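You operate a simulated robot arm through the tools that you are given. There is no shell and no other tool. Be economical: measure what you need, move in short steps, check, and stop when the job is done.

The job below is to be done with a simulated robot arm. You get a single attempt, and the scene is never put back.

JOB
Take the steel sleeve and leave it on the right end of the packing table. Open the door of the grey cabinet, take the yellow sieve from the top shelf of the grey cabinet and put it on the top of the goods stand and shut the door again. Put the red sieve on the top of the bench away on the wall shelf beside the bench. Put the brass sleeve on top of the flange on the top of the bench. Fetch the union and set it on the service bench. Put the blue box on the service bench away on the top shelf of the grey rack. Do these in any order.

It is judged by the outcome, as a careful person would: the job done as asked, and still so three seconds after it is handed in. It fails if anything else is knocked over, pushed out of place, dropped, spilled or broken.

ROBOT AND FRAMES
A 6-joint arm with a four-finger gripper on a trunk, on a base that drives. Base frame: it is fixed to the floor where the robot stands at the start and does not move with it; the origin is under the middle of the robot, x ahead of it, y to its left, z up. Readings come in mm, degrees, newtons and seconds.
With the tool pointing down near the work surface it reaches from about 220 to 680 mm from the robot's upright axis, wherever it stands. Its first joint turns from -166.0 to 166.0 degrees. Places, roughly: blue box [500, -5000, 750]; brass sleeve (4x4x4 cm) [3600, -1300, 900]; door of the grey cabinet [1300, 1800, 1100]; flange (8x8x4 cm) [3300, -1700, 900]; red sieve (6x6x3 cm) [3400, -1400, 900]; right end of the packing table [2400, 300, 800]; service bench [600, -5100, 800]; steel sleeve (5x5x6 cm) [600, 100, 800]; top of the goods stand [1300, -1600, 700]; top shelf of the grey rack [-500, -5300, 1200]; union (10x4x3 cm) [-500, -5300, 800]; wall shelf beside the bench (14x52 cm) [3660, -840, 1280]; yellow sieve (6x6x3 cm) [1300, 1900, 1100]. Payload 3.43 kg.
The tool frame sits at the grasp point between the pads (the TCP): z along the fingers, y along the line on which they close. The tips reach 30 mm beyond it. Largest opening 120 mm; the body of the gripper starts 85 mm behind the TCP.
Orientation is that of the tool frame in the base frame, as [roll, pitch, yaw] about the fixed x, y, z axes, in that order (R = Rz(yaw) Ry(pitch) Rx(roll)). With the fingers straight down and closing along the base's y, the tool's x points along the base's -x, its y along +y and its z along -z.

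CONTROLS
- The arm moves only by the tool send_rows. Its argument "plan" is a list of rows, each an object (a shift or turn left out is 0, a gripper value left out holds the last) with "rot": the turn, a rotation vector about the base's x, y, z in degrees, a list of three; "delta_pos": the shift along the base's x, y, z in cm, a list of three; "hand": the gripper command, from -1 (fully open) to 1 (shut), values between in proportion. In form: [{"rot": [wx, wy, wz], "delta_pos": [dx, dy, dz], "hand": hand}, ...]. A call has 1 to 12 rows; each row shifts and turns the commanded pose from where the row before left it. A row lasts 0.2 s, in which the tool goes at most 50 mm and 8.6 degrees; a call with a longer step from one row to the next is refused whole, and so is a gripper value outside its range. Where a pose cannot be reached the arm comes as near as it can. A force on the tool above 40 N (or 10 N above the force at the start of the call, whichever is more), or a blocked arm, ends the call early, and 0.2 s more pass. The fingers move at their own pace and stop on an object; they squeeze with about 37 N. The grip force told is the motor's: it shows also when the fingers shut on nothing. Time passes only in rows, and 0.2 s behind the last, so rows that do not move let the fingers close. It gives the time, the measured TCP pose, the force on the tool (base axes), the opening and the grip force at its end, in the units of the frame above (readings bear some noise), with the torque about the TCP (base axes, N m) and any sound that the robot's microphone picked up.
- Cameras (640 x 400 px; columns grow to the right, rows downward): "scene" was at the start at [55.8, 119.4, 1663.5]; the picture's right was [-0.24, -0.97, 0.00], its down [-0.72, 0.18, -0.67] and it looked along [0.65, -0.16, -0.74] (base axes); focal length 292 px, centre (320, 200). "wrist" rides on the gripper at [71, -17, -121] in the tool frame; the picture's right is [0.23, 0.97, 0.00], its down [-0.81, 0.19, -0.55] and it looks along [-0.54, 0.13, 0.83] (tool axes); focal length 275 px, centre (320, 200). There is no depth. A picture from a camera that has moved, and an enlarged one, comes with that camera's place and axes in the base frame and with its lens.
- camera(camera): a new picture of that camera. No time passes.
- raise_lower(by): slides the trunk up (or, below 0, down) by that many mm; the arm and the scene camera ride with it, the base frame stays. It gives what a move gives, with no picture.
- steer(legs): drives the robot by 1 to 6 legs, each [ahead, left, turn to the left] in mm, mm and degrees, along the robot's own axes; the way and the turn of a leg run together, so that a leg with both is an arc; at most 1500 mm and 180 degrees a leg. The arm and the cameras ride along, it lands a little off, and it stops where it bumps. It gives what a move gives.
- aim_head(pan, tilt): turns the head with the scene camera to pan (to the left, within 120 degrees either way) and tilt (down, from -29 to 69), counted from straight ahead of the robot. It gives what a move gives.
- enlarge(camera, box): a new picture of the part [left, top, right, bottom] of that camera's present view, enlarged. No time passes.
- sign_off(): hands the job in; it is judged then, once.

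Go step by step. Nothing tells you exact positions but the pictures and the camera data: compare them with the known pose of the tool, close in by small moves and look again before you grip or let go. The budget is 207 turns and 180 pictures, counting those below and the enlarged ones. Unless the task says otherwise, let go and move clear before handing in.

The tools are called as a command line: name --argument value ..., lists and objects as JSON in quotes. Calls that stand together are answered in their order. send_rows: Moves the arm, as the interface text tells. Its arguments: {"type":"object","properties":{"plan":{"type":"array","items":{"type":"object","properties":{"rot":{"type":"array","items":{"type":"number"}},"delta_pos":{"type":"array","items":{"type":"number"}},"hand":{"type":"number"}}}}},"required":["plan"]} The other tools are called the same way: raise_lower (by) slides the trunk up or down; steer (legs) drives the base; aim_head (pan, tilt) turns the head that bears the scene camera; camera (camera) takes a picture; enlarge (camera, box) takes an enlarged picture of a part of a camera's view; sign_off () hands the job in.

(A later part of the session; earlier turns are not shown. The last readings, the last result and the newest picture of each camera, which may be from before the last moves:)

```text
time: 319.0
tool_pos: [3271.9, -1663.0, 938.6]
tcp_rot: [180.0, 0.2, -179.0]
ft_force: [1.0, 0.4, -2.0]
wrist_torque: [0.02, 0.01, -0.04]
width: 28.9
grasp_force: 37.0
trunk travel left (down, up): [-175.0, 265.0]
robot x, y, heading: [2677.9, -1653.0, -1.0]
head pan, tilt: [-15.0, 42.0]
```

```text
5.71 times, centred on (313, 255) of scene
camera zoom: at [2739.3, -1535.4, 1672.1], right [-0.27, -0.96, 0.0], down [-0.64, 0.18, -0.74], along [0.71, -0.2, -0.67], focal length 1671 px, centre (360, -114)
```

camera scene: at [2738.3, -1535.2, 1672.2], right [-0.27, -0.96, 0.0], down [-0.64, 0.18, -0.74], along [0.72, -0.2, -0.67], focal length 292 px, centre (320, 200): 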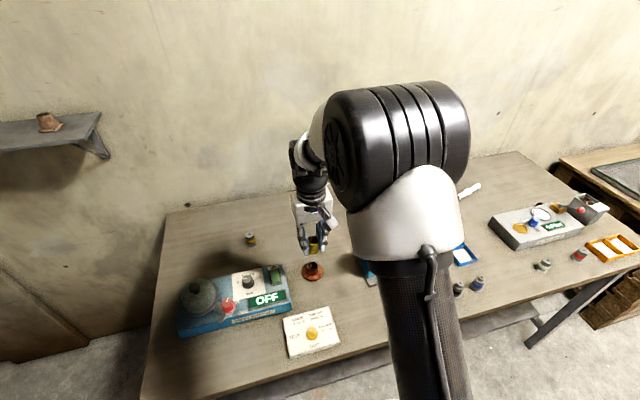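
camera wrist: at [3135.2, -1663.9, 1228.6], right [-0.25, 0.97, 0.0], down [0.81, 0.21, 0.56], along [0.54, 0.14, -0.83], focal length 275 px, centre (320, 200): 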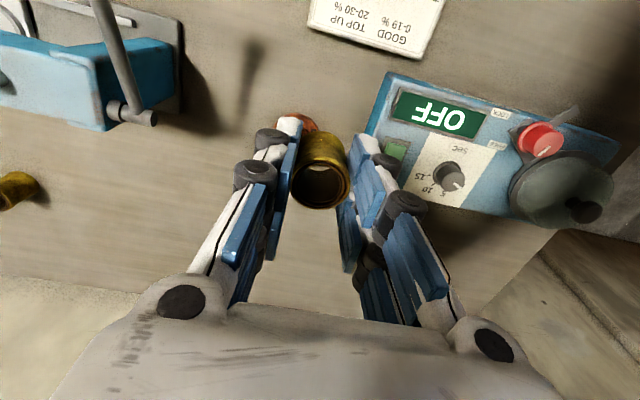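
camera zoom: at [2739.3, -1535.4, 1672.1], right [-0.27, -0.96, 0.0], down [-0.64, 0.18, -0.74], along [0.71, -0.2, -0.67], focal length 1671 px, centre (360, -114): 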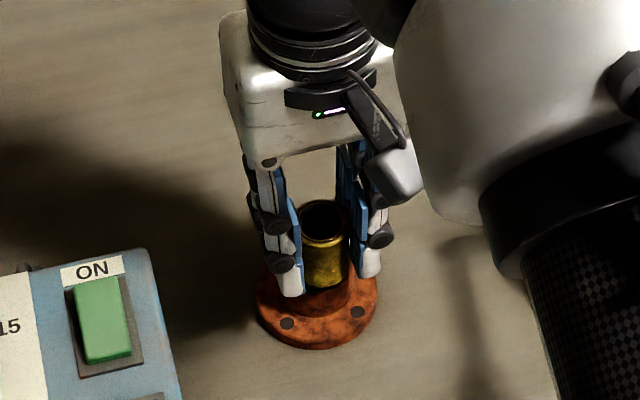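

send_rows --plan '[{"delta_pos": [0, 0, -0.3]}, {"delta_pos": [0, 0, -0.3]}, {"delta_pos": [0, 0, -0.3]}, {}]'

enlarge --camera "scene" --box '[298, 245, 334, 287]'

```text
time: 320.0
tool_pos: [3271.4, -1661.9, 929.8]
tcp_rot: [179.9, 0.2, -178.9]
ft_force: [0.5, -0.1, -2.0]
wrist_torque: [0.02, 0.0, 0.02]
width: 29.2
grasp_force: 37.5
trunk travel left (down, up): [-175.0, 265.0]
robot x, y, heading: [2674.1, -1651.9, -0.8]
head pan, tilt: [-15.0, 42.0]
```

```text
9.52 times, centred on (316, 266) of scene
camera zoom: at [2739.3, -1535.4, 1672.1], right [-0.27, -0.96, 0.0], down [-0.64, 0.18, -0.74], along [0.71, -0.2, -0.67], focal length 2786 px, centre (358, -429)
```

zoom: 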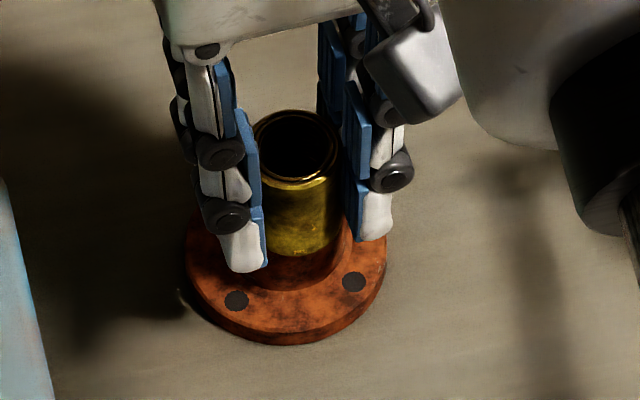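

send_rows --plan '[{"delta_pos": [0, 0, -0.3]}, {}, {"delta_pos": [0, 0, -0.3]}, {}]'

```text
time: 321.0
tool_pos: [3271.9, -1662.8, 923.4]
tcp_rot: [-179.9, 0.1, -178.9]
ft_force: [-0.6, 1.7, 4.3]
wrist_torque: [0.02, 0.01, -0.05]
width: 29.0
grasp_force: 37.6
trunk travel left (down, up): [-175.0, 265.0]
robot x, y, heading: [2677.3, -1650.3, -1.1]
head pan, tilt: [-15.0, 42.0]
```

send_rows --plan '[{"delta_pos": [0, 0, -0.15]}, {}, {}]'

enlarge --camera "scene" --box '[298, 245, 334, 287]'

```text
time: 321.8
tool_pos: [3272.2, -1662.2, 924.0]
tcp_rot: [-179.9, 0.4, -178.8]
ft_force: [1.7, 1.7, 18.6]
wrist_torque: [0.1, 0.02, -0.03]
width: 29.0
grasp_force: 36.7
trunk travel left (down, up): [-175.0, 265.0]
robot x, y, heading: [2678.2, -1652.3, -1.0]
head pan, tilt: [-15.0, 42.0]
```

```text
9.52 times, centred on (316, 266) of scene
camera zoom: at [2737.6, -1535.0, 1672.3], right [-0.27, -0.96, 0.0], down [-0.64, 0.18, -0.74], along [0.72, -0.2, -0.67], focal length 2786 px, centre (358, -429)
```

zoom: 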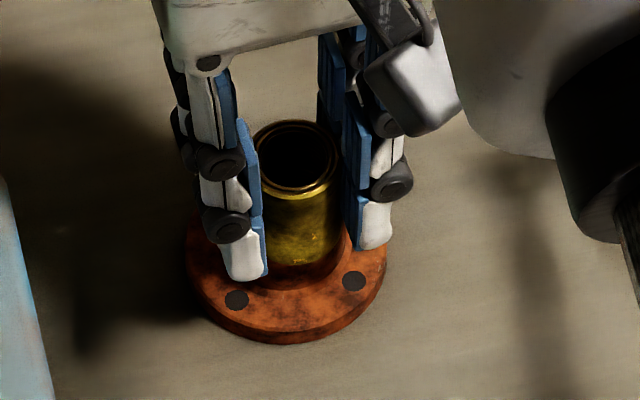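

Firm contact on the rim with little torque. Releasing slowly.

send_rows --plan '[{"delta_pos": [0, 0, 0.1], "hand": 0.45}, {"hand": 0.4}, {"hand": 0.3}, {"hand": 0.2}, {"hand": 0.1}, {"hand": 0}, {}]'

enlarge --camera "scene" --box '[298, 245, 334, 287]'

```text
time: 323.4
tool_pos: [3272.8, -1662.2, 924.8]
tcp_rot: [-179.9, 0.2, -179.0]
ft_force: [0.4, -0.5, -0.4]
wrist_torque: [-0.01, 0.01, 0.03]
width: 60.0
grasp_force: 0.1
trunk travel left (down, up): [-175.0, 265.0]
robot x, y, heading: [2676.9, -1650.5, -1.1]
head pan, tilt: [-15.0, 42.0]
```

```text
9.52 times, centred on (316, 266) of scene
camera zoom: at [2739.2, -1535.4, 1672.1], right [-0.27, -0.96, 0.0], down [-0.64, 0.18, -0.74], along [0.71, -0.2, -0.67], focal length 2786 px, centre (358, -429)
```

zoom: 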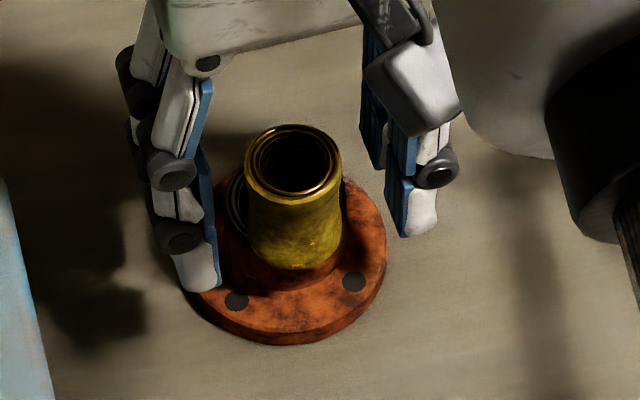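

It stands on the hub. Rise straight up and recheck.

send_rows --plan '[{"delta_pos": [0, 0, 1.5]}, {"delta_pos": [0, 0, 3]}, {"delta_pos": [0, 0, 4.5]}, {"delta_pos": [-2, 0, 4.5]}, {"delta_pos": [-4.5, 0, 2]}, {"delta_pos": [-4.5, 0, 1]}, {"delta_pos": [-4.5, 0, 1]}, {"delta_pos": [-4.5, 0, 0]}]'

enlarge --camera "scene" --box '[288, 235, 348, 295]'

camera --camera "wrist"

```text
time: 325.2
tool_pos: [3070.5, -1661.5, 1100.7]
tcp_rot: [179.9, 0.2, -178.9]
ft_force: [-1.1, -0.6, -0.4]
wrist_torque: [-0.02, -0.02, 0.0]
width: 59.9
grasp_force: 0.1
trunk travel left (down, up): [-175.0, 265.0]
robot x, y, heading: [2681.3, -1648.2, -0.9]
head pan, tilt: [-15.0, 42.0]
```

```text
6.67 times, centred on (318, 265) of scene
camera zoom: at [2737.9, -1535.5, 1672.2], right [-0.27, -0.96, 0.0], down [-0.64, 0.18, -0.74], along [0.72, -0.2, -0.67], focal length 1950 px, centre (333, -233)
```

zoom: 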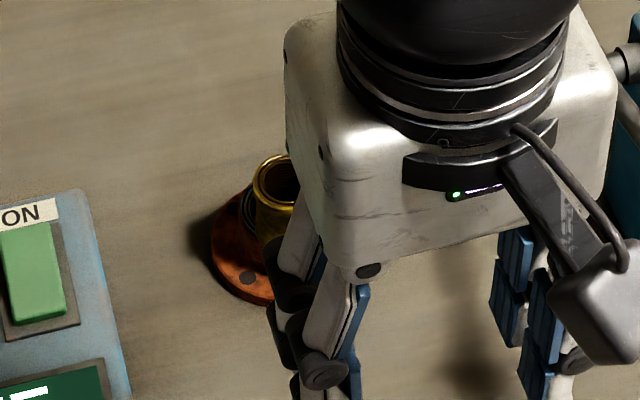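

```text
38 pictures are left
camera wrist: at [2998.8, -1679.3, 1220.9], right [-0.25, 0.97, 0.0], down [0.8, 0.21, 0.56], along [0.54, 0.14, -0.83], focal length 275 px, centre (320, 200)
```

wrist: 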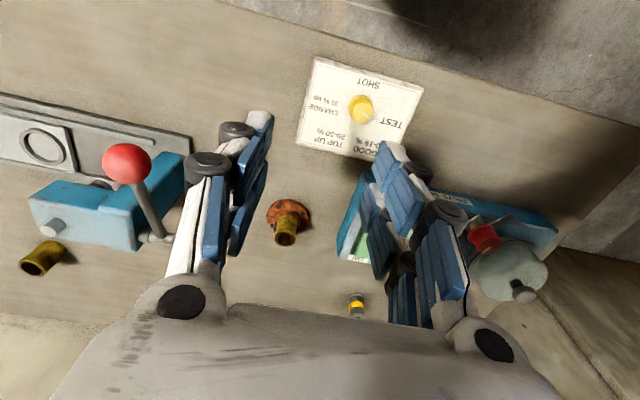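

Brass sleeve stands on the flange. Now to the service bench and grey rack in the south; picture budget is limited (38), so I'll be sparing.

steer --legs '[[-100, 0, 0], [0, 0, -89], [1500, 0, 0], [0, -1500, 0], [0, -850, 0], [750, 0, 0]]'

aim_head --pan -8 --tilt 28

camera --camera "scene"

```text
time: 351.6
tool_pos: [191.1, -4182.0, 1098.5]
tcp_rot: [180.0, 0.1, 89.7]
ft_force: [0.3, -0.8, 0.1]
wrist_torque: [-0.02, 0.03, -0.01]
width: 59.8
grasp_force: 0.1
trunk travel left (down, up): [-175.0, 265.0]
robot x, y, heading: [216.7, -3788.1, -92.4]
head pan, tilt: [-15.0, 42.0]
```

```text
time: 352.4
tool_pos: [191.3, -4180.8, 1098.4]
tcp_rot: [179.9, 0.2, 89.6]
ft_force: [-0.2, -0.2, -1.3]
wrist_torque: [0.03, 0.02, 0.01]
width: 59.9
grasp_force: 0.1
trunk travel left (down, up): [-175.0, 265.0]
robot x, y, heading: [215.2, -3786.8, -92.4]
head pan, tilt: [-8.0, 28.0]
```

```text
37 pictures are left
camera scene: at [336.0, -3864.2, 1693.5], right [-0.98, 0.18, 0.0], down [0.09, 0.46, -0.88], along [-0.16, -0.87, -0.47], focal length 292 px, centre (320, 200)
```

scene: 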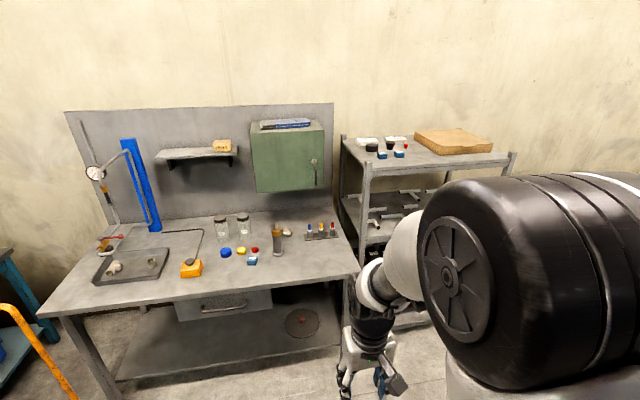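

enlarge --camera "scene" --box '[170, 200, 350, 310]'

enlarge --camera "scene" --box '[330, 120, 530, 260]'

```text
3.56 times, centred on (260, 255) of scene
camera zoom: at [336.0, -3864.2, 1693.5], right [-0.98, 0.18, 0.0], down [0.09, 0.46, -0.88], along [-0.16, -0.87, -0.47], focal length 1040 px, centre (533, 4)
```

zoom: 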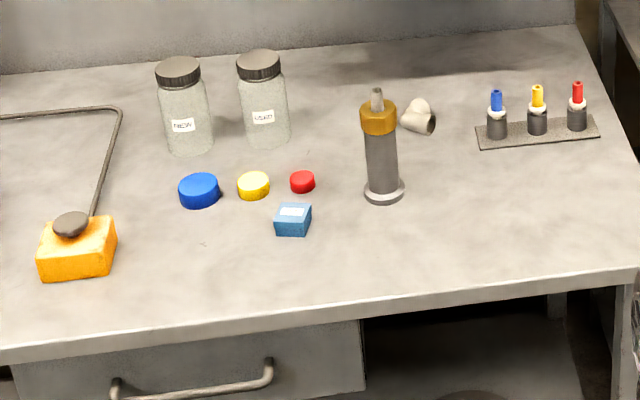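

```text
2.86 times, centred on (430, 190) of scene
camera zoom: at [336.0, -3864.2, 1693.5], right [-0.98, 0.18, 0.0], down [0.09, 0.46, -0.88], along [-0.16, -0.87, -0.47], focal length 836 px, centre (6, 229)
```

zoom: 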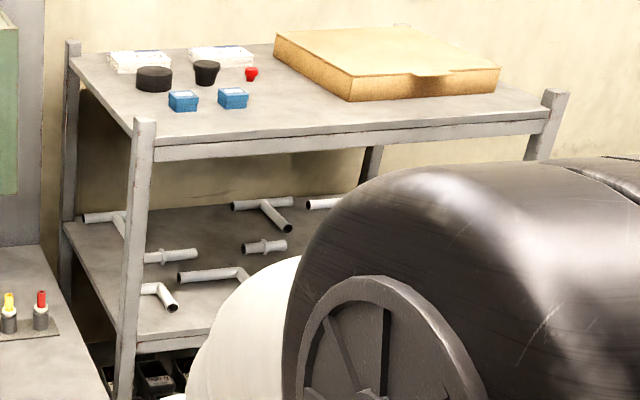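

Found: blue box ≈(460,−5043) on the bench; the union (collared pipe piece) ≈(−512,−5340) on the rack's lower shelf; a free place on the rack top is near (−450,−5240). First the blue box.

steer --legs '[[0, 0, 2.4], [750, 190, 0]]'

send_rows --plan '[{"delta_pos": [2.5, -3, -2], "hand": -0.4}, {"delta_pos": [2.5, -3, -2]}, {"delta_pos": [2.5, -3, -2]}, {"delta_pos": [1, -1.8, -4]}, {"delta_pos": [0, 0, -4]}, {}]'

camera --camera "wrist"

```text
time: 357.0
tool_pos: [386.4, -4929.9, 1099.9]
tcp_rot: [180.0, 0.2, 91.3]
ft_force: [-0.8, 0.0, 0.2]
wrist_torque: [-0.02, -0.01, 0.01]
width: 60.0
grasp_force: 0.1
trunk travel left (down, up): [-175.0, 265.0]
robot x, y, heading: [395.2, -4534.9, -90.8]
head pan, tilt: [-8.0, 28.0]
```

```text
time: 358.4
tool_pos: [470.9, -5039.8, 960.9]
tcp_rot: [-179.9, 0.2, 91.3]
ft_force: [-0.2, 0.4, -0.5]
wrist_torque: [-0.01, 0.04, 0.0]
width: 84.1
grasp_force: 0.1
trunk travel left (down, up): [-175.0, 265.0]
robot x, y, heading: [394.9, -4535.3, -90.8]
head pan, tilt: [-8.0, 28.0]
```

```text
34 pictures are left
camera wrist: at [453.1, -4968.0, 1082.5], right [0.97, 0.25, 0.0], down [0.21, -0.8, 0.56], along [0.14, -0.54, -0.83], focal length 275 px, centre (320, 200)
```

wrist: 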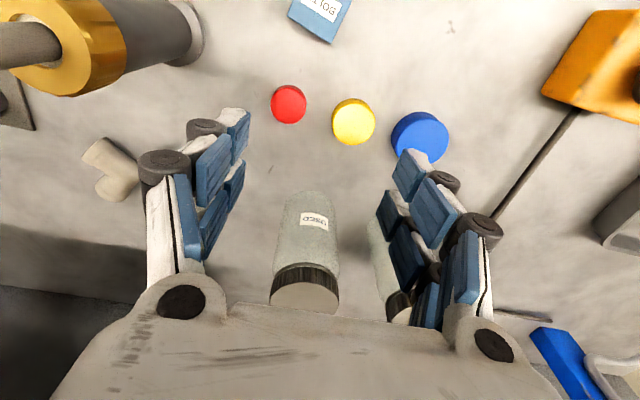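

The box is actually at ≈(453,−4960) (bench z≈790), turned about −15°. Re-position above it.

send_rows --plan '[{"delta_pos": [-0.9, 4, 0], "rot": [0, 0, -8]}, {"delta_pos": [-0.9, 3.8, 0], "rot": [0, 0, -8]}, {"delta_pos": [0, 0, -4]}, {}]'

camera --camera "wrist"

```text
time: 359.4
tool_pos: [455.4, -4961.0, 922.0]
tcp_rot: [179.9, 0.2, 75.4]
ft_force: [-0.2, -0.3, 0.8]
wrist_torque: [0.0, 0.03, -0.02]
width: 84.2
grasp_force: 0.0
trunk travel left (down, up): [-175.0, 265.0]
robot x, y, heading: [396.9, -4535.6, -90.9]
head pan, tilt: [-8.0, 28.0]
```

```text
33 pictures are left
camera wrist: at [457.6, -4885.9, 1042.0], right [1.0, -0.02, 0.0], down [-0.02, -0.83, 0.56], along [-0.01, -0.56, -0.83], focal length 275 px, centre (320, 200)
```

wrist: 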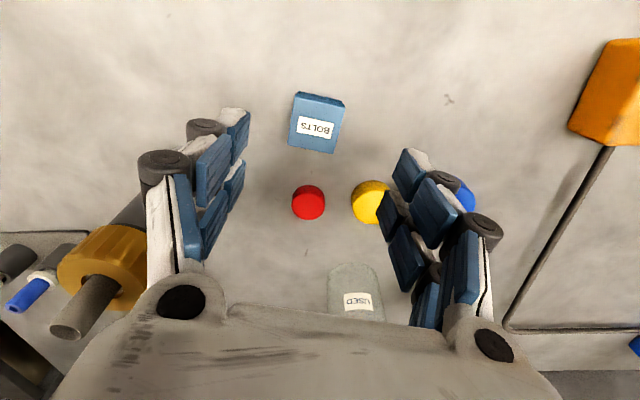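

send_rows --plan '[{"delta_pos": [-0.3, 0, -4]}, {"delta_pos": [0, 0, -3.5]}, {"delta_pos": [0, 0, -1.2]}, {}, {"hand": 0.2}, {"hand": 1}, {"hand": 1}, {"hand": 1}, {"hand": 1}]'

camera --camera "wrist"

```text
time: 361.4
tool_pos: [452.5, -4959.3, 831.9]
tcp_rot: [-179.9, 0.2, 75.3]
ft_force: [-0.7, -0.8, 0.0]
wrist_torque: [0.01, -0.02, -0.01]
width: 39.5
grasp_force: 36.8
trunk travel left (down, up): [-175.0, 265.0]
robot x, y, heading: [390.9, -4539.4, -90.8]
head pan, tilt: [-8.0, 28.0]
```

```text
32 pictures are left
camera wrist: at [454.4, -4885.0, 953.2], right [1.0, -0.02, 0.0], down [-0.02, -0.83, 0.56], along [-0.01, -0.56, -0.83], focal length 275 px, centre (320, 200)
```

wrist: 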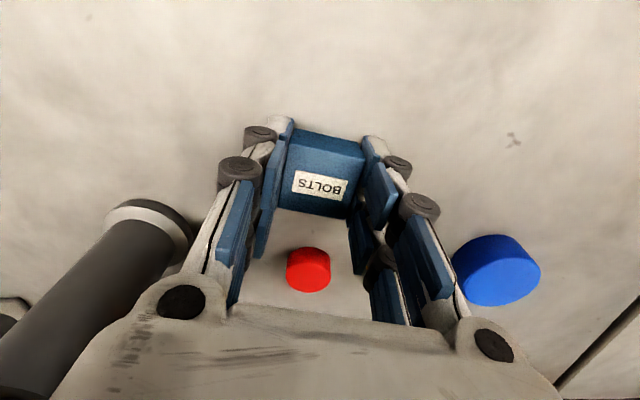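

Blue box gripped. Lift, raise trunk, and drive to the rack.

send_rows --plan '[{"delta_pos": [0, 0, 3]}, {"delta_pos": [0, 0, 4.5]}, {"delta_pos": [0, 0, 4.5]}, {"delta_pos": [-1, 2, 4]}, {"delta_pos": [-1, 2, 4]}, {"delta_pos": [-1, 2, 4]}, {"delta_pos": [-1, 1, 4], "rot": [0, 0, 8]}, {"rot": [0, 0, 8]}]'

raise_lower --by 240

steer --legs '[[-250, 0, 0.8], [0, -815, 0], [330, 0, 0]]'

aim_head --pan -5 --tilt 55

camera --camera "scene"

```text
time: 363.2
tool_pos: [411.2, -4886.9, 1112.8]
tcp_rot: [180.0, 0.1, 91.4]
ft_force: [-0.5, -0.2, -0.7]
wrist_torque: [0.02, 0.0, -0.01]
width: 39.4
grasp_force: 37.3
trunk travel left (down, up): [-175.0, 265.0]
robot x, y, heading: [393.4, -4534.6, -90.7]
head pan, tilt: [-8.0, 28.0]
```

```text
time: 365.7
tool_pos: [411.1, -4887.6, 1352.9]
tcp_rot: [180.0, 0.2, 91.3]
ft_force: [0.3, -0.6, -1.1]
wrist_torque: [0.0, 0.0, -0.01]
width: 39.2
grasp_force: 36.8
trunk travel left (down, up): [-415.0, 25.0]
robot x, y, heading: [396.4, -4536.9, -90.7]
head pan, tilt: [-8.0, 28.0]
```

```text
time: 373.1
tool_pos: [-384.9, -4951.9, 1353.1]
tcp_rot: [180.0, 0.2, 91.7]
ft_force: [-0.4, -0.5, -1.2]
wrist_torque: [0.02, 0.01, -0.01]
width: 39.4
grasp_force: 37.0
trunk travel left (down, up): [-415.0, 25.0]
robot x, y, heading: [-402.2, -4598.2, -90.3]
head pan, tilt: [-8.0, 28.0]
```

```text
time: 374.0
tool_pos: [-384.6, -4950.5, 1353.7]
tcp_rot: [179.9, 0.2, 91.8]
ft_force: [0.6, 0.8, -0.1]
wrist_torque: [0.0, -0.03, 0.0]
width: 39.6
grasp_force: 37.5
trunk travel left (down, up): [-415.0, 25.0]
robot x, y, heading: [-402.4, -4600.0, -90.1]
head pan, tilt: [-5.0, 55.0]
```

```text
31 pictures are left
camera scene: at [-269.8, -4652.9, 1894.4], right [-1.0, 0.09, 0.0], down [0.07, 0.82, -0.57], along [-0.05, -0.57, -0.82], focal length 292 px, centre (320, 200)
```

scene: 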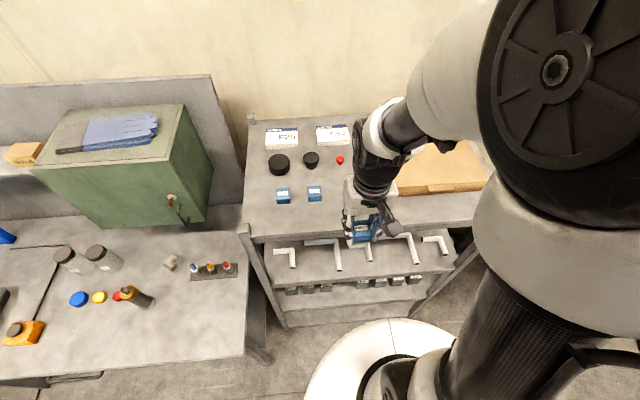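

The rack top's free area is around (−425,−5130). Move over it and take a wrist look.

send_rows --plan '[{"delta_pos": [-1, -4.5, 0]}, {"delta_pos": [-1, -4.5, 0]}, {"delta_pos": [-1, -4.5, 0]}, {"delta_pos": [-1, -4.5, 0]}, {"delta_pos": [0, 0, -4]}, {"delta_pos": [0, 0, -2]}, {}]'

camera --camera "wrist"

enlarge --camera "scene" --box '[250, 140, 450, 280]'

```text
time: 375.6
tool_pos: [-423.5, -5130.7, 1292.8]
tcp_rot: [-180.0, 0.2, 91.7]
ft_force: [-0.8, -0.1, -1.5]
wrist_torque: [0.02, 0.01, 0.03]
width: 39.5
grasp_force: 37.3
trunk travel left (down, up): [-415.0, 25.0]
robot x, y, heading: [-401.8, -4599.0, -90.1]
head pan, tilt: [-5.0, 55.0]
```

```text
30 pictures are left
camera wrist: at [-442.3, -5059.1, 1414.2], right [0.97, 0.26, 0.0], down [0.22, -0.8, 0.56], along [0.14, -0.54, -0.83], focal length 275 px, centre (320, 200)
```

wrist: 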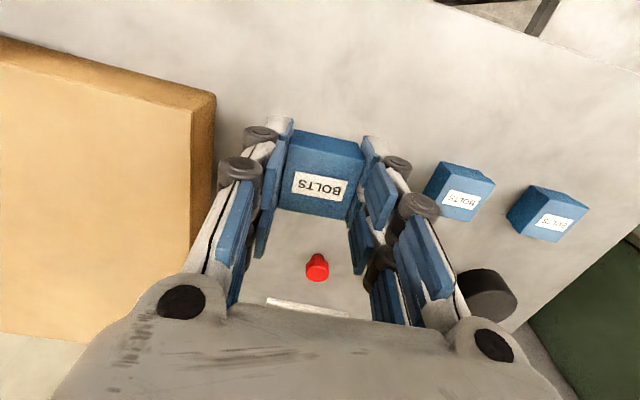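

```text
2.86 times, centred on (350, 210) of scene
camera zoom: at [-269.8, -4652.6, 1894.4], right [-1.0, 0.09, 0.0], down [0.07, 0.82, -0.57], along [-0.05, -0.57, -0.82], focal length 836 px, centre (234, 171)
```

zoom: 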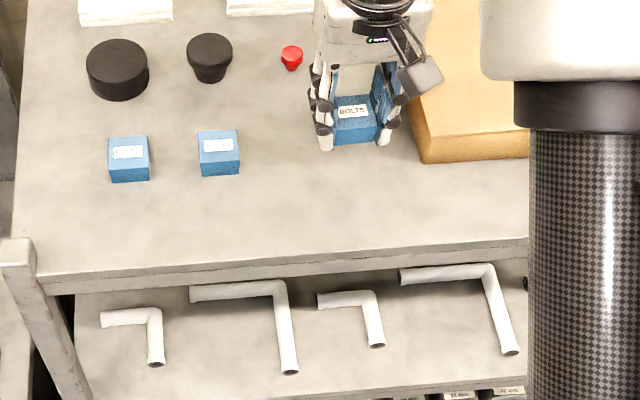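

send_rows --plan '[{"delta_pos": [1, 1, -2]}, {"delta_pos": [0, 0, -1.2]}, {"delta_pos": [0, 0, -0.6]}, {"delta_pos": [0, 0, -0.5]}, {"delta_pos": [0, 0, -0.5]}, {"delta_pos": [0, 0, -0.5]}, {"delta_pos": [0, 0, -0.5]}, {}]'

```text
time: 377.4
tool_pos: [-413.6, -5121.2, 1235.1]
tcp_rot: [180.0, 0.2, 91.9]
ft_force: [0.7, -0.2, -2.1]
wrist_torque: [-0.01, 0.0, -0.02]
width: 39.5
grasp_force: 37.0
trunk travel left (down, up): [-415.0, 25.0]
robot x, y, heading: [-403.5, -4597.3, -90.1]
head pan, tilt: [-5.0, 55.0]
```

send_rows --plan '[{"delta_pos": [0, 0, -0.4]}, {"delta_pos": [0, 0, -0.4]}, {"delta_pos": [0, 0, -0.4]}, {"delta_pos": [0, 0, -0.4]}, {}]'

enlarge --camera "scene" --box '[300, 150, 420, 230]'

```text
time: 378.2
tool_pos: [-414.6, -5122.4, 1229.4]
tcp_rot: [180.0, 0.6, 91.6]
ft_force: [-1.1, 8.1, 20.3]
wrist_torque: [0.27, -0.02, 0.03]
width: 39.5
grasp_force: 37.0
trunk travel left (down, up): [-415.0, 25.0]
robot x, y, heading: [-405.5, -4597.2, -90.1]
head pan, tilt: [-5.0, 55.0]
stopped in row 3: the force on the tool passed its limit at 50 N (the readings are from after the stop); the commanded pose is now the measured one
```

```text
5.00 times, centred on (360, 190) of scene
camera zoom: at [-269.8, -4649.6, 1894.5], right [-1.0, 0.09, 0.0], down [0.07, 0.81, -0.57], along [-0.05, -0.57, -0.82], focal length 1462 px, centre (120, 250)
```

zoom: 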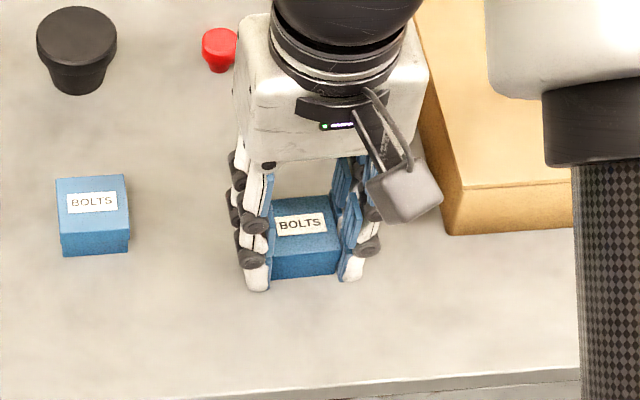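

Contact on the rack top; release and rise.

send_rows --plan '[{"hand": 0.25}, {"hand": 0.15}, {"hand": 0.05}, {"hand": 0.05}, {"delta_pos": [0, 0, 2]}, {"delta_pos": [0, 0, 4]}, {"delta_pos": [0, 1, 4.5]}, {"delta_pos": [0, 4, 2]}, {"delta_pos": [0, 4.5, 0]}, {"delta_pos": [0, 4.5, 0]}, {"delta_pos": [0, 4.5, 0]}]'

camera --camera "scene"

```text
time: 380.6
tool_pos: [-414.4, -4934.8, 1354.0]
tcp_rot: [180.0, 0.8, 91.8]
ft_force: [-0.5, 0.4, -0.4]
wrist_torque: [-0.02, 0.04, -0.03]
width: 56.8
grasp_force: 0.0
trunk travel left (down, up): [-415.0, 25.0]
robot x, y, heading: [-400.7, -4601.1, -90.2]
head pan, tilt: [-5.0, 55.0]
```

```text
27 pictures are left
camera scene: at [-269.6, -4650.0, 1894.5], right [-1.0, 0.09, 0.0], down [0.07, 0.81, -0.58], along [-0.05, -0.57, -0.82], focal length 292 px, centre (320, 200)
```

scene: 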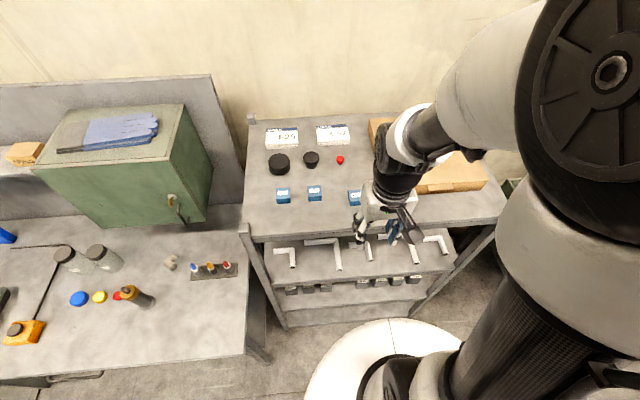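

Blue box is on the rack's top shelf. For the union: lower the trunk fully, tilt the tool forward, open wide, and look with the wrist camera.

raise_lower --by -412

send_rows --plan '[{"delta_pos": [0, 0, 0], "rot": [-8, 0, -1.8], "hand": -1}, {"delta_pos": [-1, 0, 0.5], "rot": [-8, 0, 0]}, {"delta_pos": [-1, 0, 0.5], "rot": [-8, 0, 0]}, {"delta_pos": [-1, -1, 0.5], "rot": [-8, 0, 0]}, {"delta_pos": [-1, -1, 0.5], "rot": [-5, 0, 0]}, {}]'

camera --camera "wrist"

```text
refused: -412 is not a number from -400 to 400
```

```text
time: 382.0
tool_pos: [-448.7, -5000.7, 1389.7]
tcp_rot: [178.8, 31.4, 90.0]
ft_force: [-0.3, 0.2, -0.1]
wrist_torque: [-0.01, 0.02, -0.01]
width: 119.7
grasp_force: 0.0
out of reach, approached as far as the arm can: row 2, 3, 4, 5
trunk travel left (down, up): [-415.0, 25.0]
robot x, y, heading: [-401.7, -4601.6, -90.1]
head pan, tilt: [-5.0, 55.0]
```

```text
26 pictures are left
camera wrist: at [-467.2, -4877.2, 1455.5], right [0.97, 0.21, -0.1], down [0.18, -0.4, 0.9], along [0.14, -0.89, -0.43], focal length 275 px, centre (320, 200)
```

wrist: 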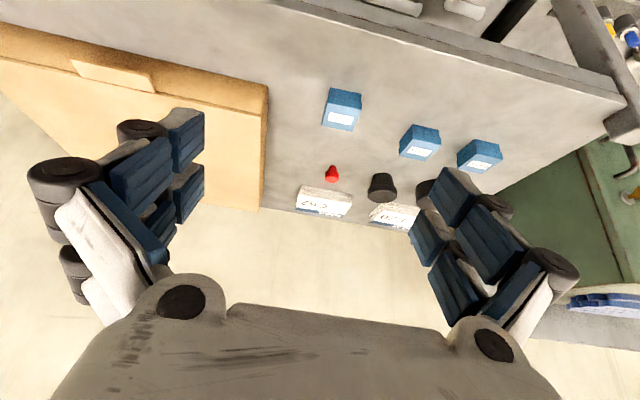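

The trunk step was too large. Back the base off 90 mm and lower in two steps.

steer --legs '[[-90, 0, 0]]'

raise_lower --by -400

camera --camera "wrist"

```text
time: 383.1
tool_pos: [-448.5, -4911.9, 1389.6]
tcp_rot: [178.7, 31.4, 90.0]
ft_force: [0.5, 0.2, 0.2]
wrist_torque: [0.0, -0.02, -0.02]
width: 119.8
grasp_force: 0.0
trunk travel left (down, up): [-415.0, 25.0]
robot x, y, heading: [-403.4, -4512.0, -90.2]
head pan, tilt: [-5.0, 55.0]
```

```text
time: 386.9
tool_pos: [-449.0, -4911.5, 990.0]
tcp_rot: [178.7, 31.3, 89.9]
ft_force: [-0.5, -0.3, -0.3]
wrist_torque: [0.01, 0.02, 0.02]
width: 120.3
grasp_force: 0.0
trunk travel left (down, up): [-15.0, 425.0]
robot x, y, heading: [-404.8, -4509.2, -90.0]
head pan, tilt: [-5.0, 55.0]
```

```text
25 pictures are left
camera wrist: at [-467.3, -4786.8, 1055.5], right [0.97, 0.21, -0.1], down [0.18, -0.4, 0.9], along [0.14, -0.89, -0.43], focal length 275 px, centre (320, 200)
```

wrist: 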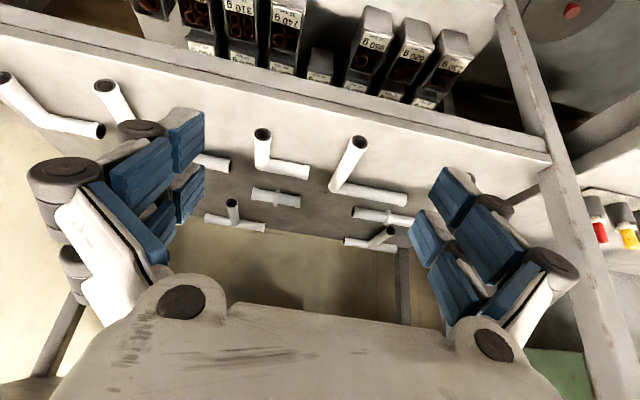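

I see the union at ≈(−473,−5259) behind the front elbows. Zoom for exact ends and neighbours.

enlarge --camera "wrist" --box '[180, 110, 440, 270]'

```text
2.46 times, centred on (310, 190) of wrist
camera zoom: at [-467.3, -4786.8, 1055.5], right [0.97, 0.21, -0.1], down [0.18, -0.4, 0.9], along [0.14, -0.89, -0.43], focal length 678 px, centre (345, 225)
```

zoom: 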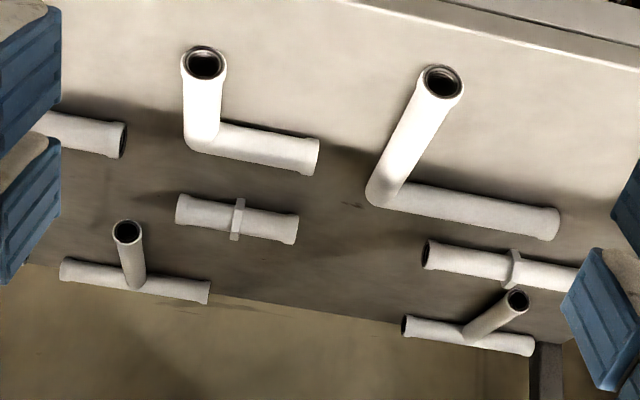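

The union is ≈89 mm long along x, centred (−475,−5252). I'll grip it end to end (fingers at 120), entering under the top shelf on a slanted path. First go to the shelf mouth.

steer --legs '[[60, 0, 0]]'

raise_lower --by -14

send_rows --plan '[{"delta_pos": [-0.6, -4.5, -1]}, {"delta_pos": [-0.6, -4.5, -1], "rot": [-2.5, 0, 0]}, {"delta_pos": [-0.6, -4, -1.5], "rot": [-2.5, 0, 0]}, {"delta_pos": [-0.6, -2, -1], "rot": [-2.5, 0, 0]}, {}]'

camera --camera "wrist"

camera --camera "scene"

```text
time: 387.9
tool_pos: [-449.5, -4973.6, 988.1]
tcp_rot: [178.8, 31.3, 90.0]
ft_force: [0.5, 0.4, -0.1]
wrist_torque: [-0.01, -0.01, 0.02]
width: 119.9
grasp_force: 0.1
trunk travel left (down, up): [-15.0, 425.0]
robot x, y, heading: [-404.0, -4568.5, -90.3]
head pan, tilt: [-5.0, 55.0]
```

```text
time: 388.5
tool_pos: [-448.4, -4973.4, 975.1]
tcp_rot: [178.8, 31.3, 89.9]
ft_force: [0.6, 0.1, 0.4]
wrist_torque: [-0.03, 0.04, 0.0]
width: 120.0
grasp_force: 0.2
trunk travel left (down, up): [-1.0, 439.0]
robot x, y, heading: [-402.5, -4568.3, -90.2]
head pan, tilt: [-5.0, 55.0]
```

```text
time: 389.7
tool_pos: [-473.5, -5122.8, 933.7]
tcp_rot: [178.8, 39.0, 90.0]
ft_force: [0.4, 0.6, 0.1]
wrist_torque: [0.0, 0.0, 0.04]
width: 120.0
grasp_force: 0.0
trunk travel left (down, up): [-1.0, 439.0]
robot x, y, heading: [-400.1, -4568.8, -90.4]
head pan, tilt: [-5.0, 55.0]
```

```text
23 pictures are left
camera wrist: at [-490.7, -4991.3, 982.1], right [0.97, 0.19, -0.13], down [0.18, -0.28, 0.94], along [0.14, -0.94, -0.31], focal length 275 px, centre (320, 200)
```

wrist: 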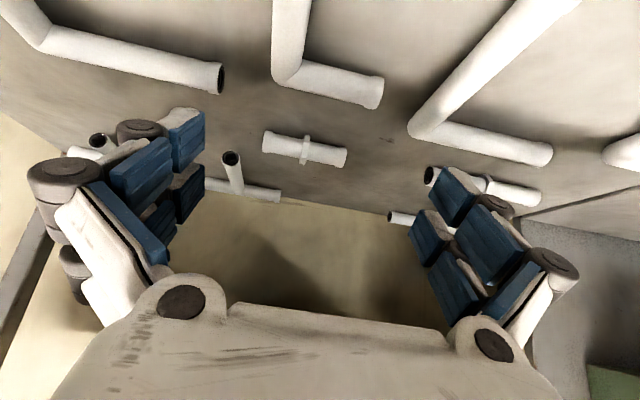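

```text
22 pictures are left
camera scene: at [-269.8, -4623.6, 1480.4], right [-1.0, 0.09, 0.0], down [0.08, 0.82, -0.57], along [-0.05, -0.57, -0.82], focal length 292 px, centre (320, 200)
```

scene: 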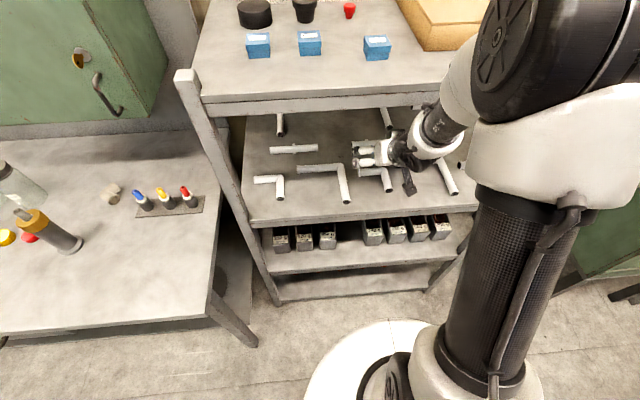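

send_rows --plan '[{"delta_pos": [-0.2, -2.5, -2]}, {"delta_pos": [-0.2, -2.5, -1.8], "rot": [-1, 0, 0]}, {"delta_pos": [0, -1.8, -1], "rot": [-1, 0, 0]}, {}]'

enlarge --camera "scene" --box '[330, 40, 530, 220]'

```text
time: 390.7
tool_pos: [-474.7, -5191.5, 881.6]
tcp_rot: [178.8, 41.0, 90.0]
ft_force: [0.9, 0.1, -0.9]
wrist_torque: [0.01, -0.01, -0.01]
width: 119.9
grasp_force: 0.0
trunk travel left (down, up): [-1.0, 439.0]
robot x, y, heading: [-402.6, -4572.0, -90.1]
head pan, tilt: [-5.0, 55.0]
```

```text
2.22 times, centred on (430, 130) of scene
camera zoom: at [-269.8, -4623.8, 1480.4], right [-1.0, 0.09, 0.0], down [0.08, 0.82, -0.57], along [-0.05, -0.57, -0.82], focal length 650 px, centre (76, 356)
```

zoom: 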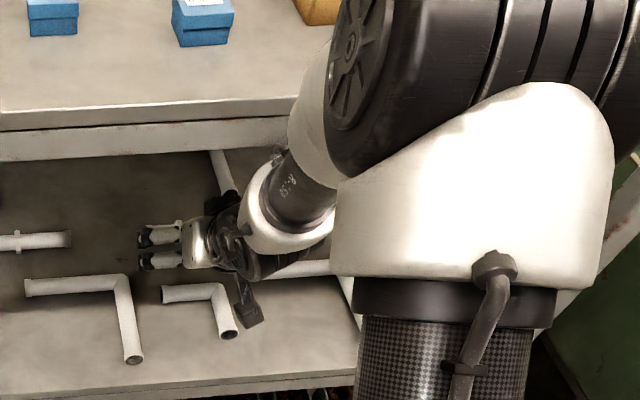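

Reach and tilt are fine. Continue in with small steps, watching force.

send_rows --plan '[{"delta_pos": [-0.1, -2, -1]}, {"delta_pos": [-0.1, -2, -0.8], "rot": [-1, 0, 0]}, {}]'

camera --camera "wrist"

```text
time: 391.5
tool_pos: [-478.5, -5231.1, 862.7]
tcp_rot: [178.7, 41.9, 90.1]
ft_force: [0.2, 1.2, 0.7]
wrist_torque: [0.0, -0.01, 0.04]
width: 119.8
grasp_force: 0.1
trunk travel left (down, up): [-1.0, 439.0]
robot x, y, heading: [-406.1, -4568.0, -90.3]
head pan, tilt: [-5.0, 55.0]
```

```text
20 pictures are left
camera wrist: at [-497.0, -5097.1, 906.0], right [0.97, 0.18, -0.14], down [0.18, -0.23, 0.96], along [0.14, -0.95, -0.26], focal length 275 px, centre (320, 200)
```

wrist: 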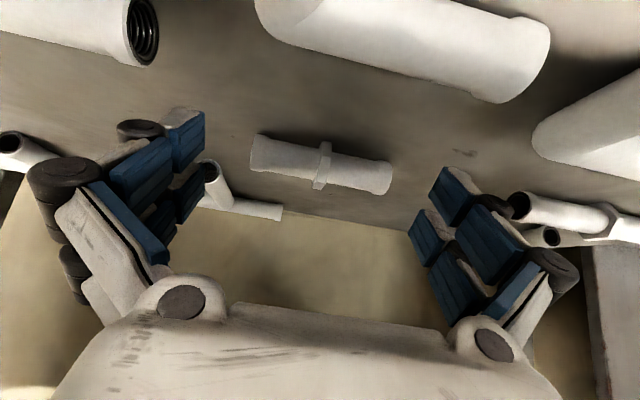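

Centred on the union, 27 mm ahead of the TCP. Advance 9 mm and close.

send_rows --plan '[{"delta_pos": [0, -0.7, -0.6]}, {"hand": -0.75}, {"hand": -0.6}, {"hand": -0.4}, {"hand": 0.2}, {"hand": 1}]'

camera --camera "wrist"

```text
time: 392.9
tool_pos: [-479.0, -5237.8, 858.0]
tcp_rot: [178.8, 41.8, 90.0]
ft_force: [0.5, 0.5, -0.4]
wrist_torque: [0.02, 0.0, -0.03]
width: 50.7
grasp_force: 2.7
trunk travel left (down, up): [-1.0, 439.0]
robot x, y, heading: [-401.3, -4571.4, -90.5]
head pan, tilt: [-5.0, 55.0]
```

```text
19 pictures are left
camera wrist: at [-496.8, -5103.3, 901.0], right [0.97, 0.18, -0.14], down [0.18, -0.23, 0.96], along [0.14, -0.95, -0.26], focal length 275 px, centre (320, 200)
```

wrist: 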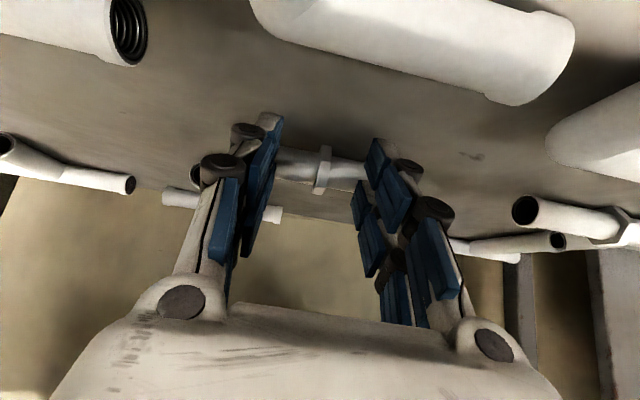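

The fingers closed above it; the union lies ~15 mm farther. Reopen, advance, and retry.

send_rows --plan '[{"hand": -1}, {"hand": -1}, {"hand": -1}, {"hand": -1}, {"hand": -1}, {"delta_pos": [0.2, -0.8, -0.2]}, {"delta_pos": [0, -0.7, -0.4]}, {}]'

camera --camera "wrist"

```text
time: 394.7
tool_pos: [-477.6, -5244.7, 855.8]
tcp_rot: [178.6, 42.2, 89.7]
ft_force: [0.4, 0.3, -0.4]
wrist_torque: [0.01, 0.0, -0.02]
width: 120.2
grasp_force: 0.1
trunk travel left (down, up): [-1.0, 439.0]
robot x, y, heading: [-403.8, -4567.7, -90.1]
head pan, tilt: [-5.0, 55.0]
```

```text
18 pictures are left
camera wrist: at [-496.5, -5110.7, 898.6], right [0.97, 0.18, -0.14], down [0.18, -0.23, 0.96], along [0.14, -0.96, -0.25], focal length 275 px, centre (320, 200)
```

wrist: 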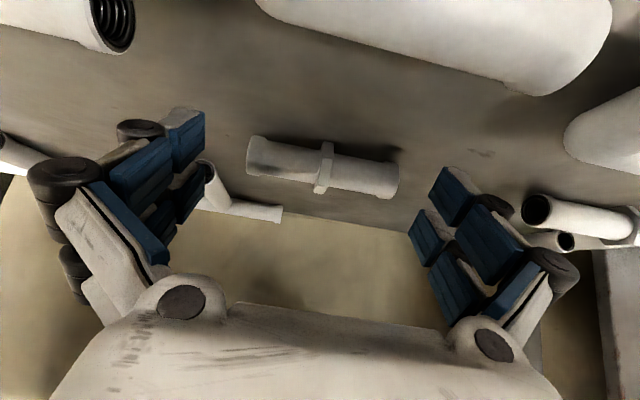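

Reach limit; nudge the base forward 22 mm and lower 10 mm.

steer --legs '[[22, 0, 0]]'

send_rows --plan '[{"delta_pos": [0.3, 0, -0.5]}, {"delta_pos": [0, 0, -0.5]}, {}]'

camera --camera "wrist"

```text
time: 395.6
tool_pos: [-477.9, -5237.3, 848.4]
tcp_rot: [178.5, 40.6, 89.2]
ft_force: [-0.1, 0.2, 0.6]
wrist_torque: [0.05, 0.0, -0.02]
width: 120.1
grasp_force: 0.0
trunk travel left (down, up): [-1.0, 439.0]
robot x, y, heading: [-401.5, -4584.3, -90.4]
head pan, tilt: [-5.0, 55.0]
stopped in leg 1: the robot was blocked; the commanded pose is now the measured one
```

```text
time: 396.4
tool_pos: [-475.5, -5242.2, 843.5]
tcp_rot: [178.6, 41.1, 89.5]
ft_force: [-9.5, 10.2, 20.7]
wrist_torque: [0.49, 1.57, -0.51]
width: 120.3
grasp_force: 0.0
trunk travel left (down, up): [-1.0, 439.0]
robot x, y, heading: [-401.8, -4585.2, -90.2]
head pan, tilt: [-5.0, 55.0]
```

```text
17 pictures are left
camera wrist: at [-493.5, -5107.8, 887.4], right [0.97, 0.18, -0.13], down [0.18, -0.25, 0.95], along [0.14, -0.95, -0.27], focal length 275 px, centre (320, 200)
```

wrist: 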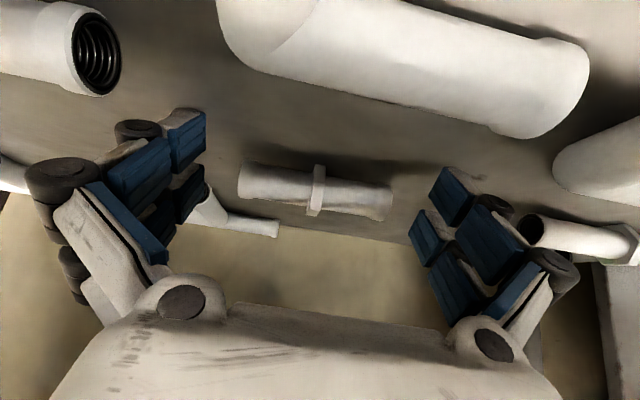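

The forearm is meeting the top shelf's front edge. I'll back out along the axis, move the base 90 mm back, and reach in more stretched and flatter.

send_rows --plan '[{"delta_pos": [0, 0.8, 1.2]}, {"delta_pos": [0, 1.3, 1.5]}, {"delta_pos": [0, 1.5, 1.6]}, {}]'

steer --legs '[[-100, 0, 0]]'

send_rows --plan '[{"delta_pos": [0, -2.5, 0], "rot": [-1.5, 0, 0]}, {"delta_pos": [0, -2.5, 0], "rot": [-1.5, 0, 0]}, {"delta_pos": [0, -2.5, 0], "rot": [-1.5, 0, 0]}, {"delta_pos": [0, -2.5, 0], "rot": [-1.5, 0, 0]}, {}]'

```text
time: 396.8
tool_pos: [-475.2, -5240.5, 843.2]
tcp_rot: [178.8, 41.1, 90.0]
ft_force: [-2.6, -4.4, 22.6]
wrist_torque: [0.19, 1.57, 0.13]
width: 120.2
grasp_force: 0.1
trunk travel left (down, up): [-1.0, 439.0]
robot x, y, heading: [-399.7, -4584.3, -90.5]
head pan, tilt: [-5.0, 55.0]
stopped in row 1: the force on the tool passed its limit at 53 N (the readings are from after the stop); the commanded pose is now the measured one
```

```text
time: 397.6
tool_pos: [-475.1, -5235.1, 843.6]
tcp_rot: [179.1, 42.0, 90.6]
ft_force: [-0.4, -0.8, -0.6]
wrist_torque: [0.03, 0.03, 0.03]
width: 120.1
grasp_force: 0.0
trunk travel left (down, up): [-1.0, 439.0]
robot x, y, heading: [-403.5, -4554.6, -90.5]
head pan, tilt: [-5.0, 55.0]
stopped in leg 1: the force on the tool passed its limit at 46 N (the readings are from after the stop); the commanded pose is now the measured one
```

```text
time: 398.8
tool_pos: [-480.7, -5317.6, 854.7]
tcp_rot: [178.8, 48.7, 90.2]
ft_force: [-0.2, -0.2, 0.0]
wrist_torque: [0.01, 0.0, 0.03]
width: 120.2
grasp_force: 0.0
trunk travel left (down, up): [-1.0, 439.0]
robot x, y, heading: [-404.4, -4556.5, -90.2]
head pan, tilt: [-5.0, 55.0]
```

The arm went farther in than planned (761 mm reach works, flatter tilt). Check the view before anything else.

camera --camera "wrist"

camera --camera "scene"

```text
16 pictures are left
camera wrist: at [-499.4, -5179.7, 881.8], right [0.97, 0.17, -0.16], down [0.18, -0.12, 0.98], along [0.15, -0.98, -0.14], focal length 275 px, centre (320, 200)
```

wrist: 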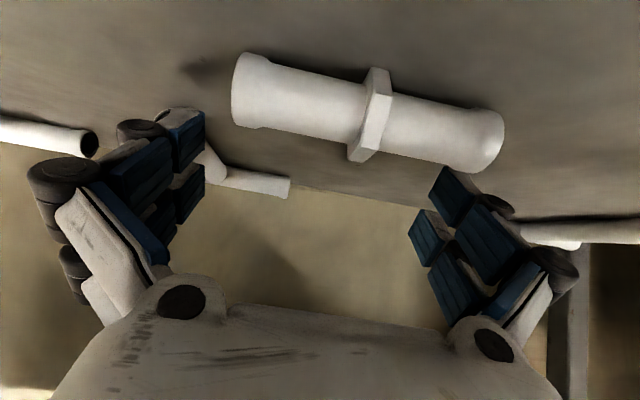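

```text
15 pictures are left
camera scene: at [-273.0, -4584.1, 1481.0], right [-1.0, 0.09, 0.0], down [0.08, 0.8, -0.59], along [-0.05, -0.59, -0.81], focal length 292 px, centre (320, 200)
```

scene: 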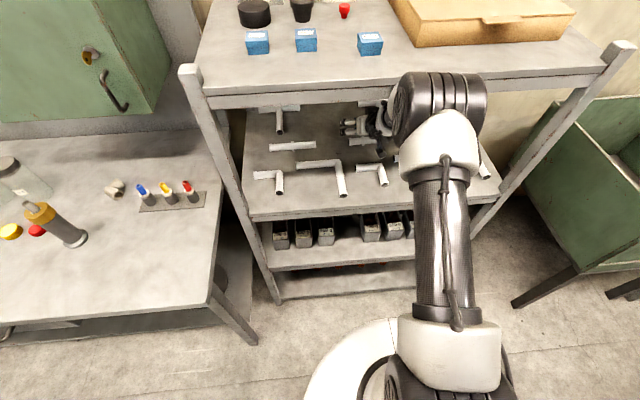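

The union is untouched at ≈(−473,−5266,837), below the fingers. Shift sideways to centre, pull back 60 mm and down so it lies between the pads.

send_rows --plan '[{"delta_pos": [0.6, 0, 0.5]}, {"delta_pos": [0, 2, 0]}, {"delta_pos": [0, 2, 0]}, {"delta_pos": [0, 2, -0.5]}, {"delta_pos": [0, 0, -0.5]}, {}]'

camera --camera "wrist"

```text
time: 399.5
tool_pos: [-465.5, -5300.2, 843.3]
tcp_rot: [179.6, 48.2, 92.0]
ft_force: [-12.2, -20.1, 28.2]
wrist_torque: [-0.25, 2.1, 1.33]
width: 120.1
grasp_force: 0.4
trunk travel left (down, up): [-1.0, 439.0]
robot x, y, heading: [-399.4, -4561.1, -90.3]
head pan, tilt: [-5.0, 55.0]
stopped in row 3: the force on the tool passed its limit at 64 N (the readings are from after the stop); the commanded pose is now the measured one
```

```text
14 pictures are left
camera wrist: at [-487.8, -5162.8, 871.9], right [0.97, 0.2, -0.17], down [0.19, -0.12, 0.97], along [0.17, -0.97, -0.16], focal length 275 px, centre (320, 200)
```

wrist: 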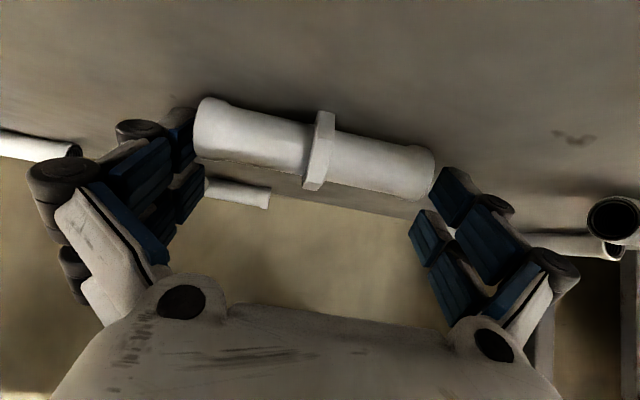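

The forearm presses the shelf underside when pulling back with the arm; instead restore the stretched pose and back the base.

send_rows --plan '[{"delta_pos": [-0.4, -1.0, 0.6]}, {"delta_pos": [-0.4, -0.8, 0.6]}, {}]'

```text
time: 400.3
tool_pos: [-477.5, -5303.4, 844.7]
tcp_rot: [178.8, 46.6, 91.0]
ft_force: [-0.2, -0.2, 1.1]
wrist_torque: [-0.02, 0.0, -0.01]
width: 119.8
grasp_force: 0.2
trunk travel left (down, up): [-1.0, 439.0]
robot x, y, heading: [-403.5, -4555.3, -90.4]
head pan, tilt: [-5.0, 55.0]
```

steer --legs '[[-38, 0, 0]]'

camera --camera "wrist"

```text
time: 401.1
tool_pos: [-479.3, -5304.1, 842.0]
tcp_rot: [179.1, 46.5, 90.9]
ft_force: [0.6, -1.5, 8.5]
wrist_torque: [0.03, 0.53, 0.13]
width: 120.3
grasp_force: 0.0
trunk travel left (down, up): [-1.0, 439.0]
robot x, y, heading: [-404.1, -4555.4, -90.4]
head pan, tilt: [-5.0, 55.0]
stopped in leg 1: the robot was blocked; the commanded pose is now the measured one
```

```text
13 pictures are left
camera wrist: at [-499.7, -5166.6, 875.4], right [0.97, 0.19, -0.16], down [0.18, -0.15, 0.97], along [0.16, -0.97, -0.18], focal length 275 px, centre (320, 200)
```

wrist: 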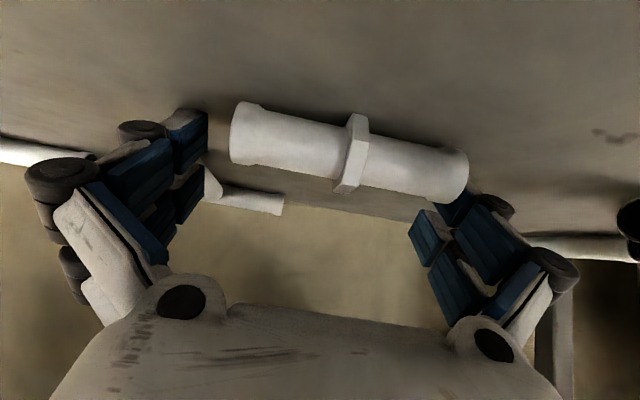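

The arm is wedged lightly against the shelf underside; stretch out slightly again to relieve, then back the base.

send_rows --plan '[{"delta_pos": [0.5, -0.9, 0.2], "rot": [-1.5, 0, 0]}, {"delta_pos": [0.5, -0.9, 0.2], "rot": [-1.5, 0, 0]}, {"delta_pos": [0.2, -0.6, 0.2], "rot": [-1, 0, 0]}, {}]'

steer --legs '[[-30, 0, 0]]'

```text
time: 402.1
tool_pos: [-466.8, -5327.7, 848.1]
tcp_rot: [179.0, 50.4, 90.9]
ft_force: [0.6, -0.3, -0.1]
wrist_torque: [0.03, -0.01, 0.04]
width: 120.1
grasp_force: 0.0
trunk travel left (down, up): [-1.0, 439.0]
robot x, y, heading: [-402.0, -4552.3, -90.4]
head pan, tilt: [-5.0, 55.0]
```

```text
time: 402.7
tool_pos: [-467.1, -5326.7, 845.9]
tcp_rot: [179.2, 50.1, 91.0]
ft_force: [0.6, 0.3, -0.8]
wrist_torque: [0.04, -0.03, 0.03]
width: 120.1
grasp_force: 0.0
trunk travel left (down, up): [-1.0, 439.0]
robot x, y, heading: [-403.9, -4550.2, -90.6]
head pan, tilt: [-5.0, 55.0]
stopped in leg 1: the robot was blocked; the commanded pose is now the measured one
```

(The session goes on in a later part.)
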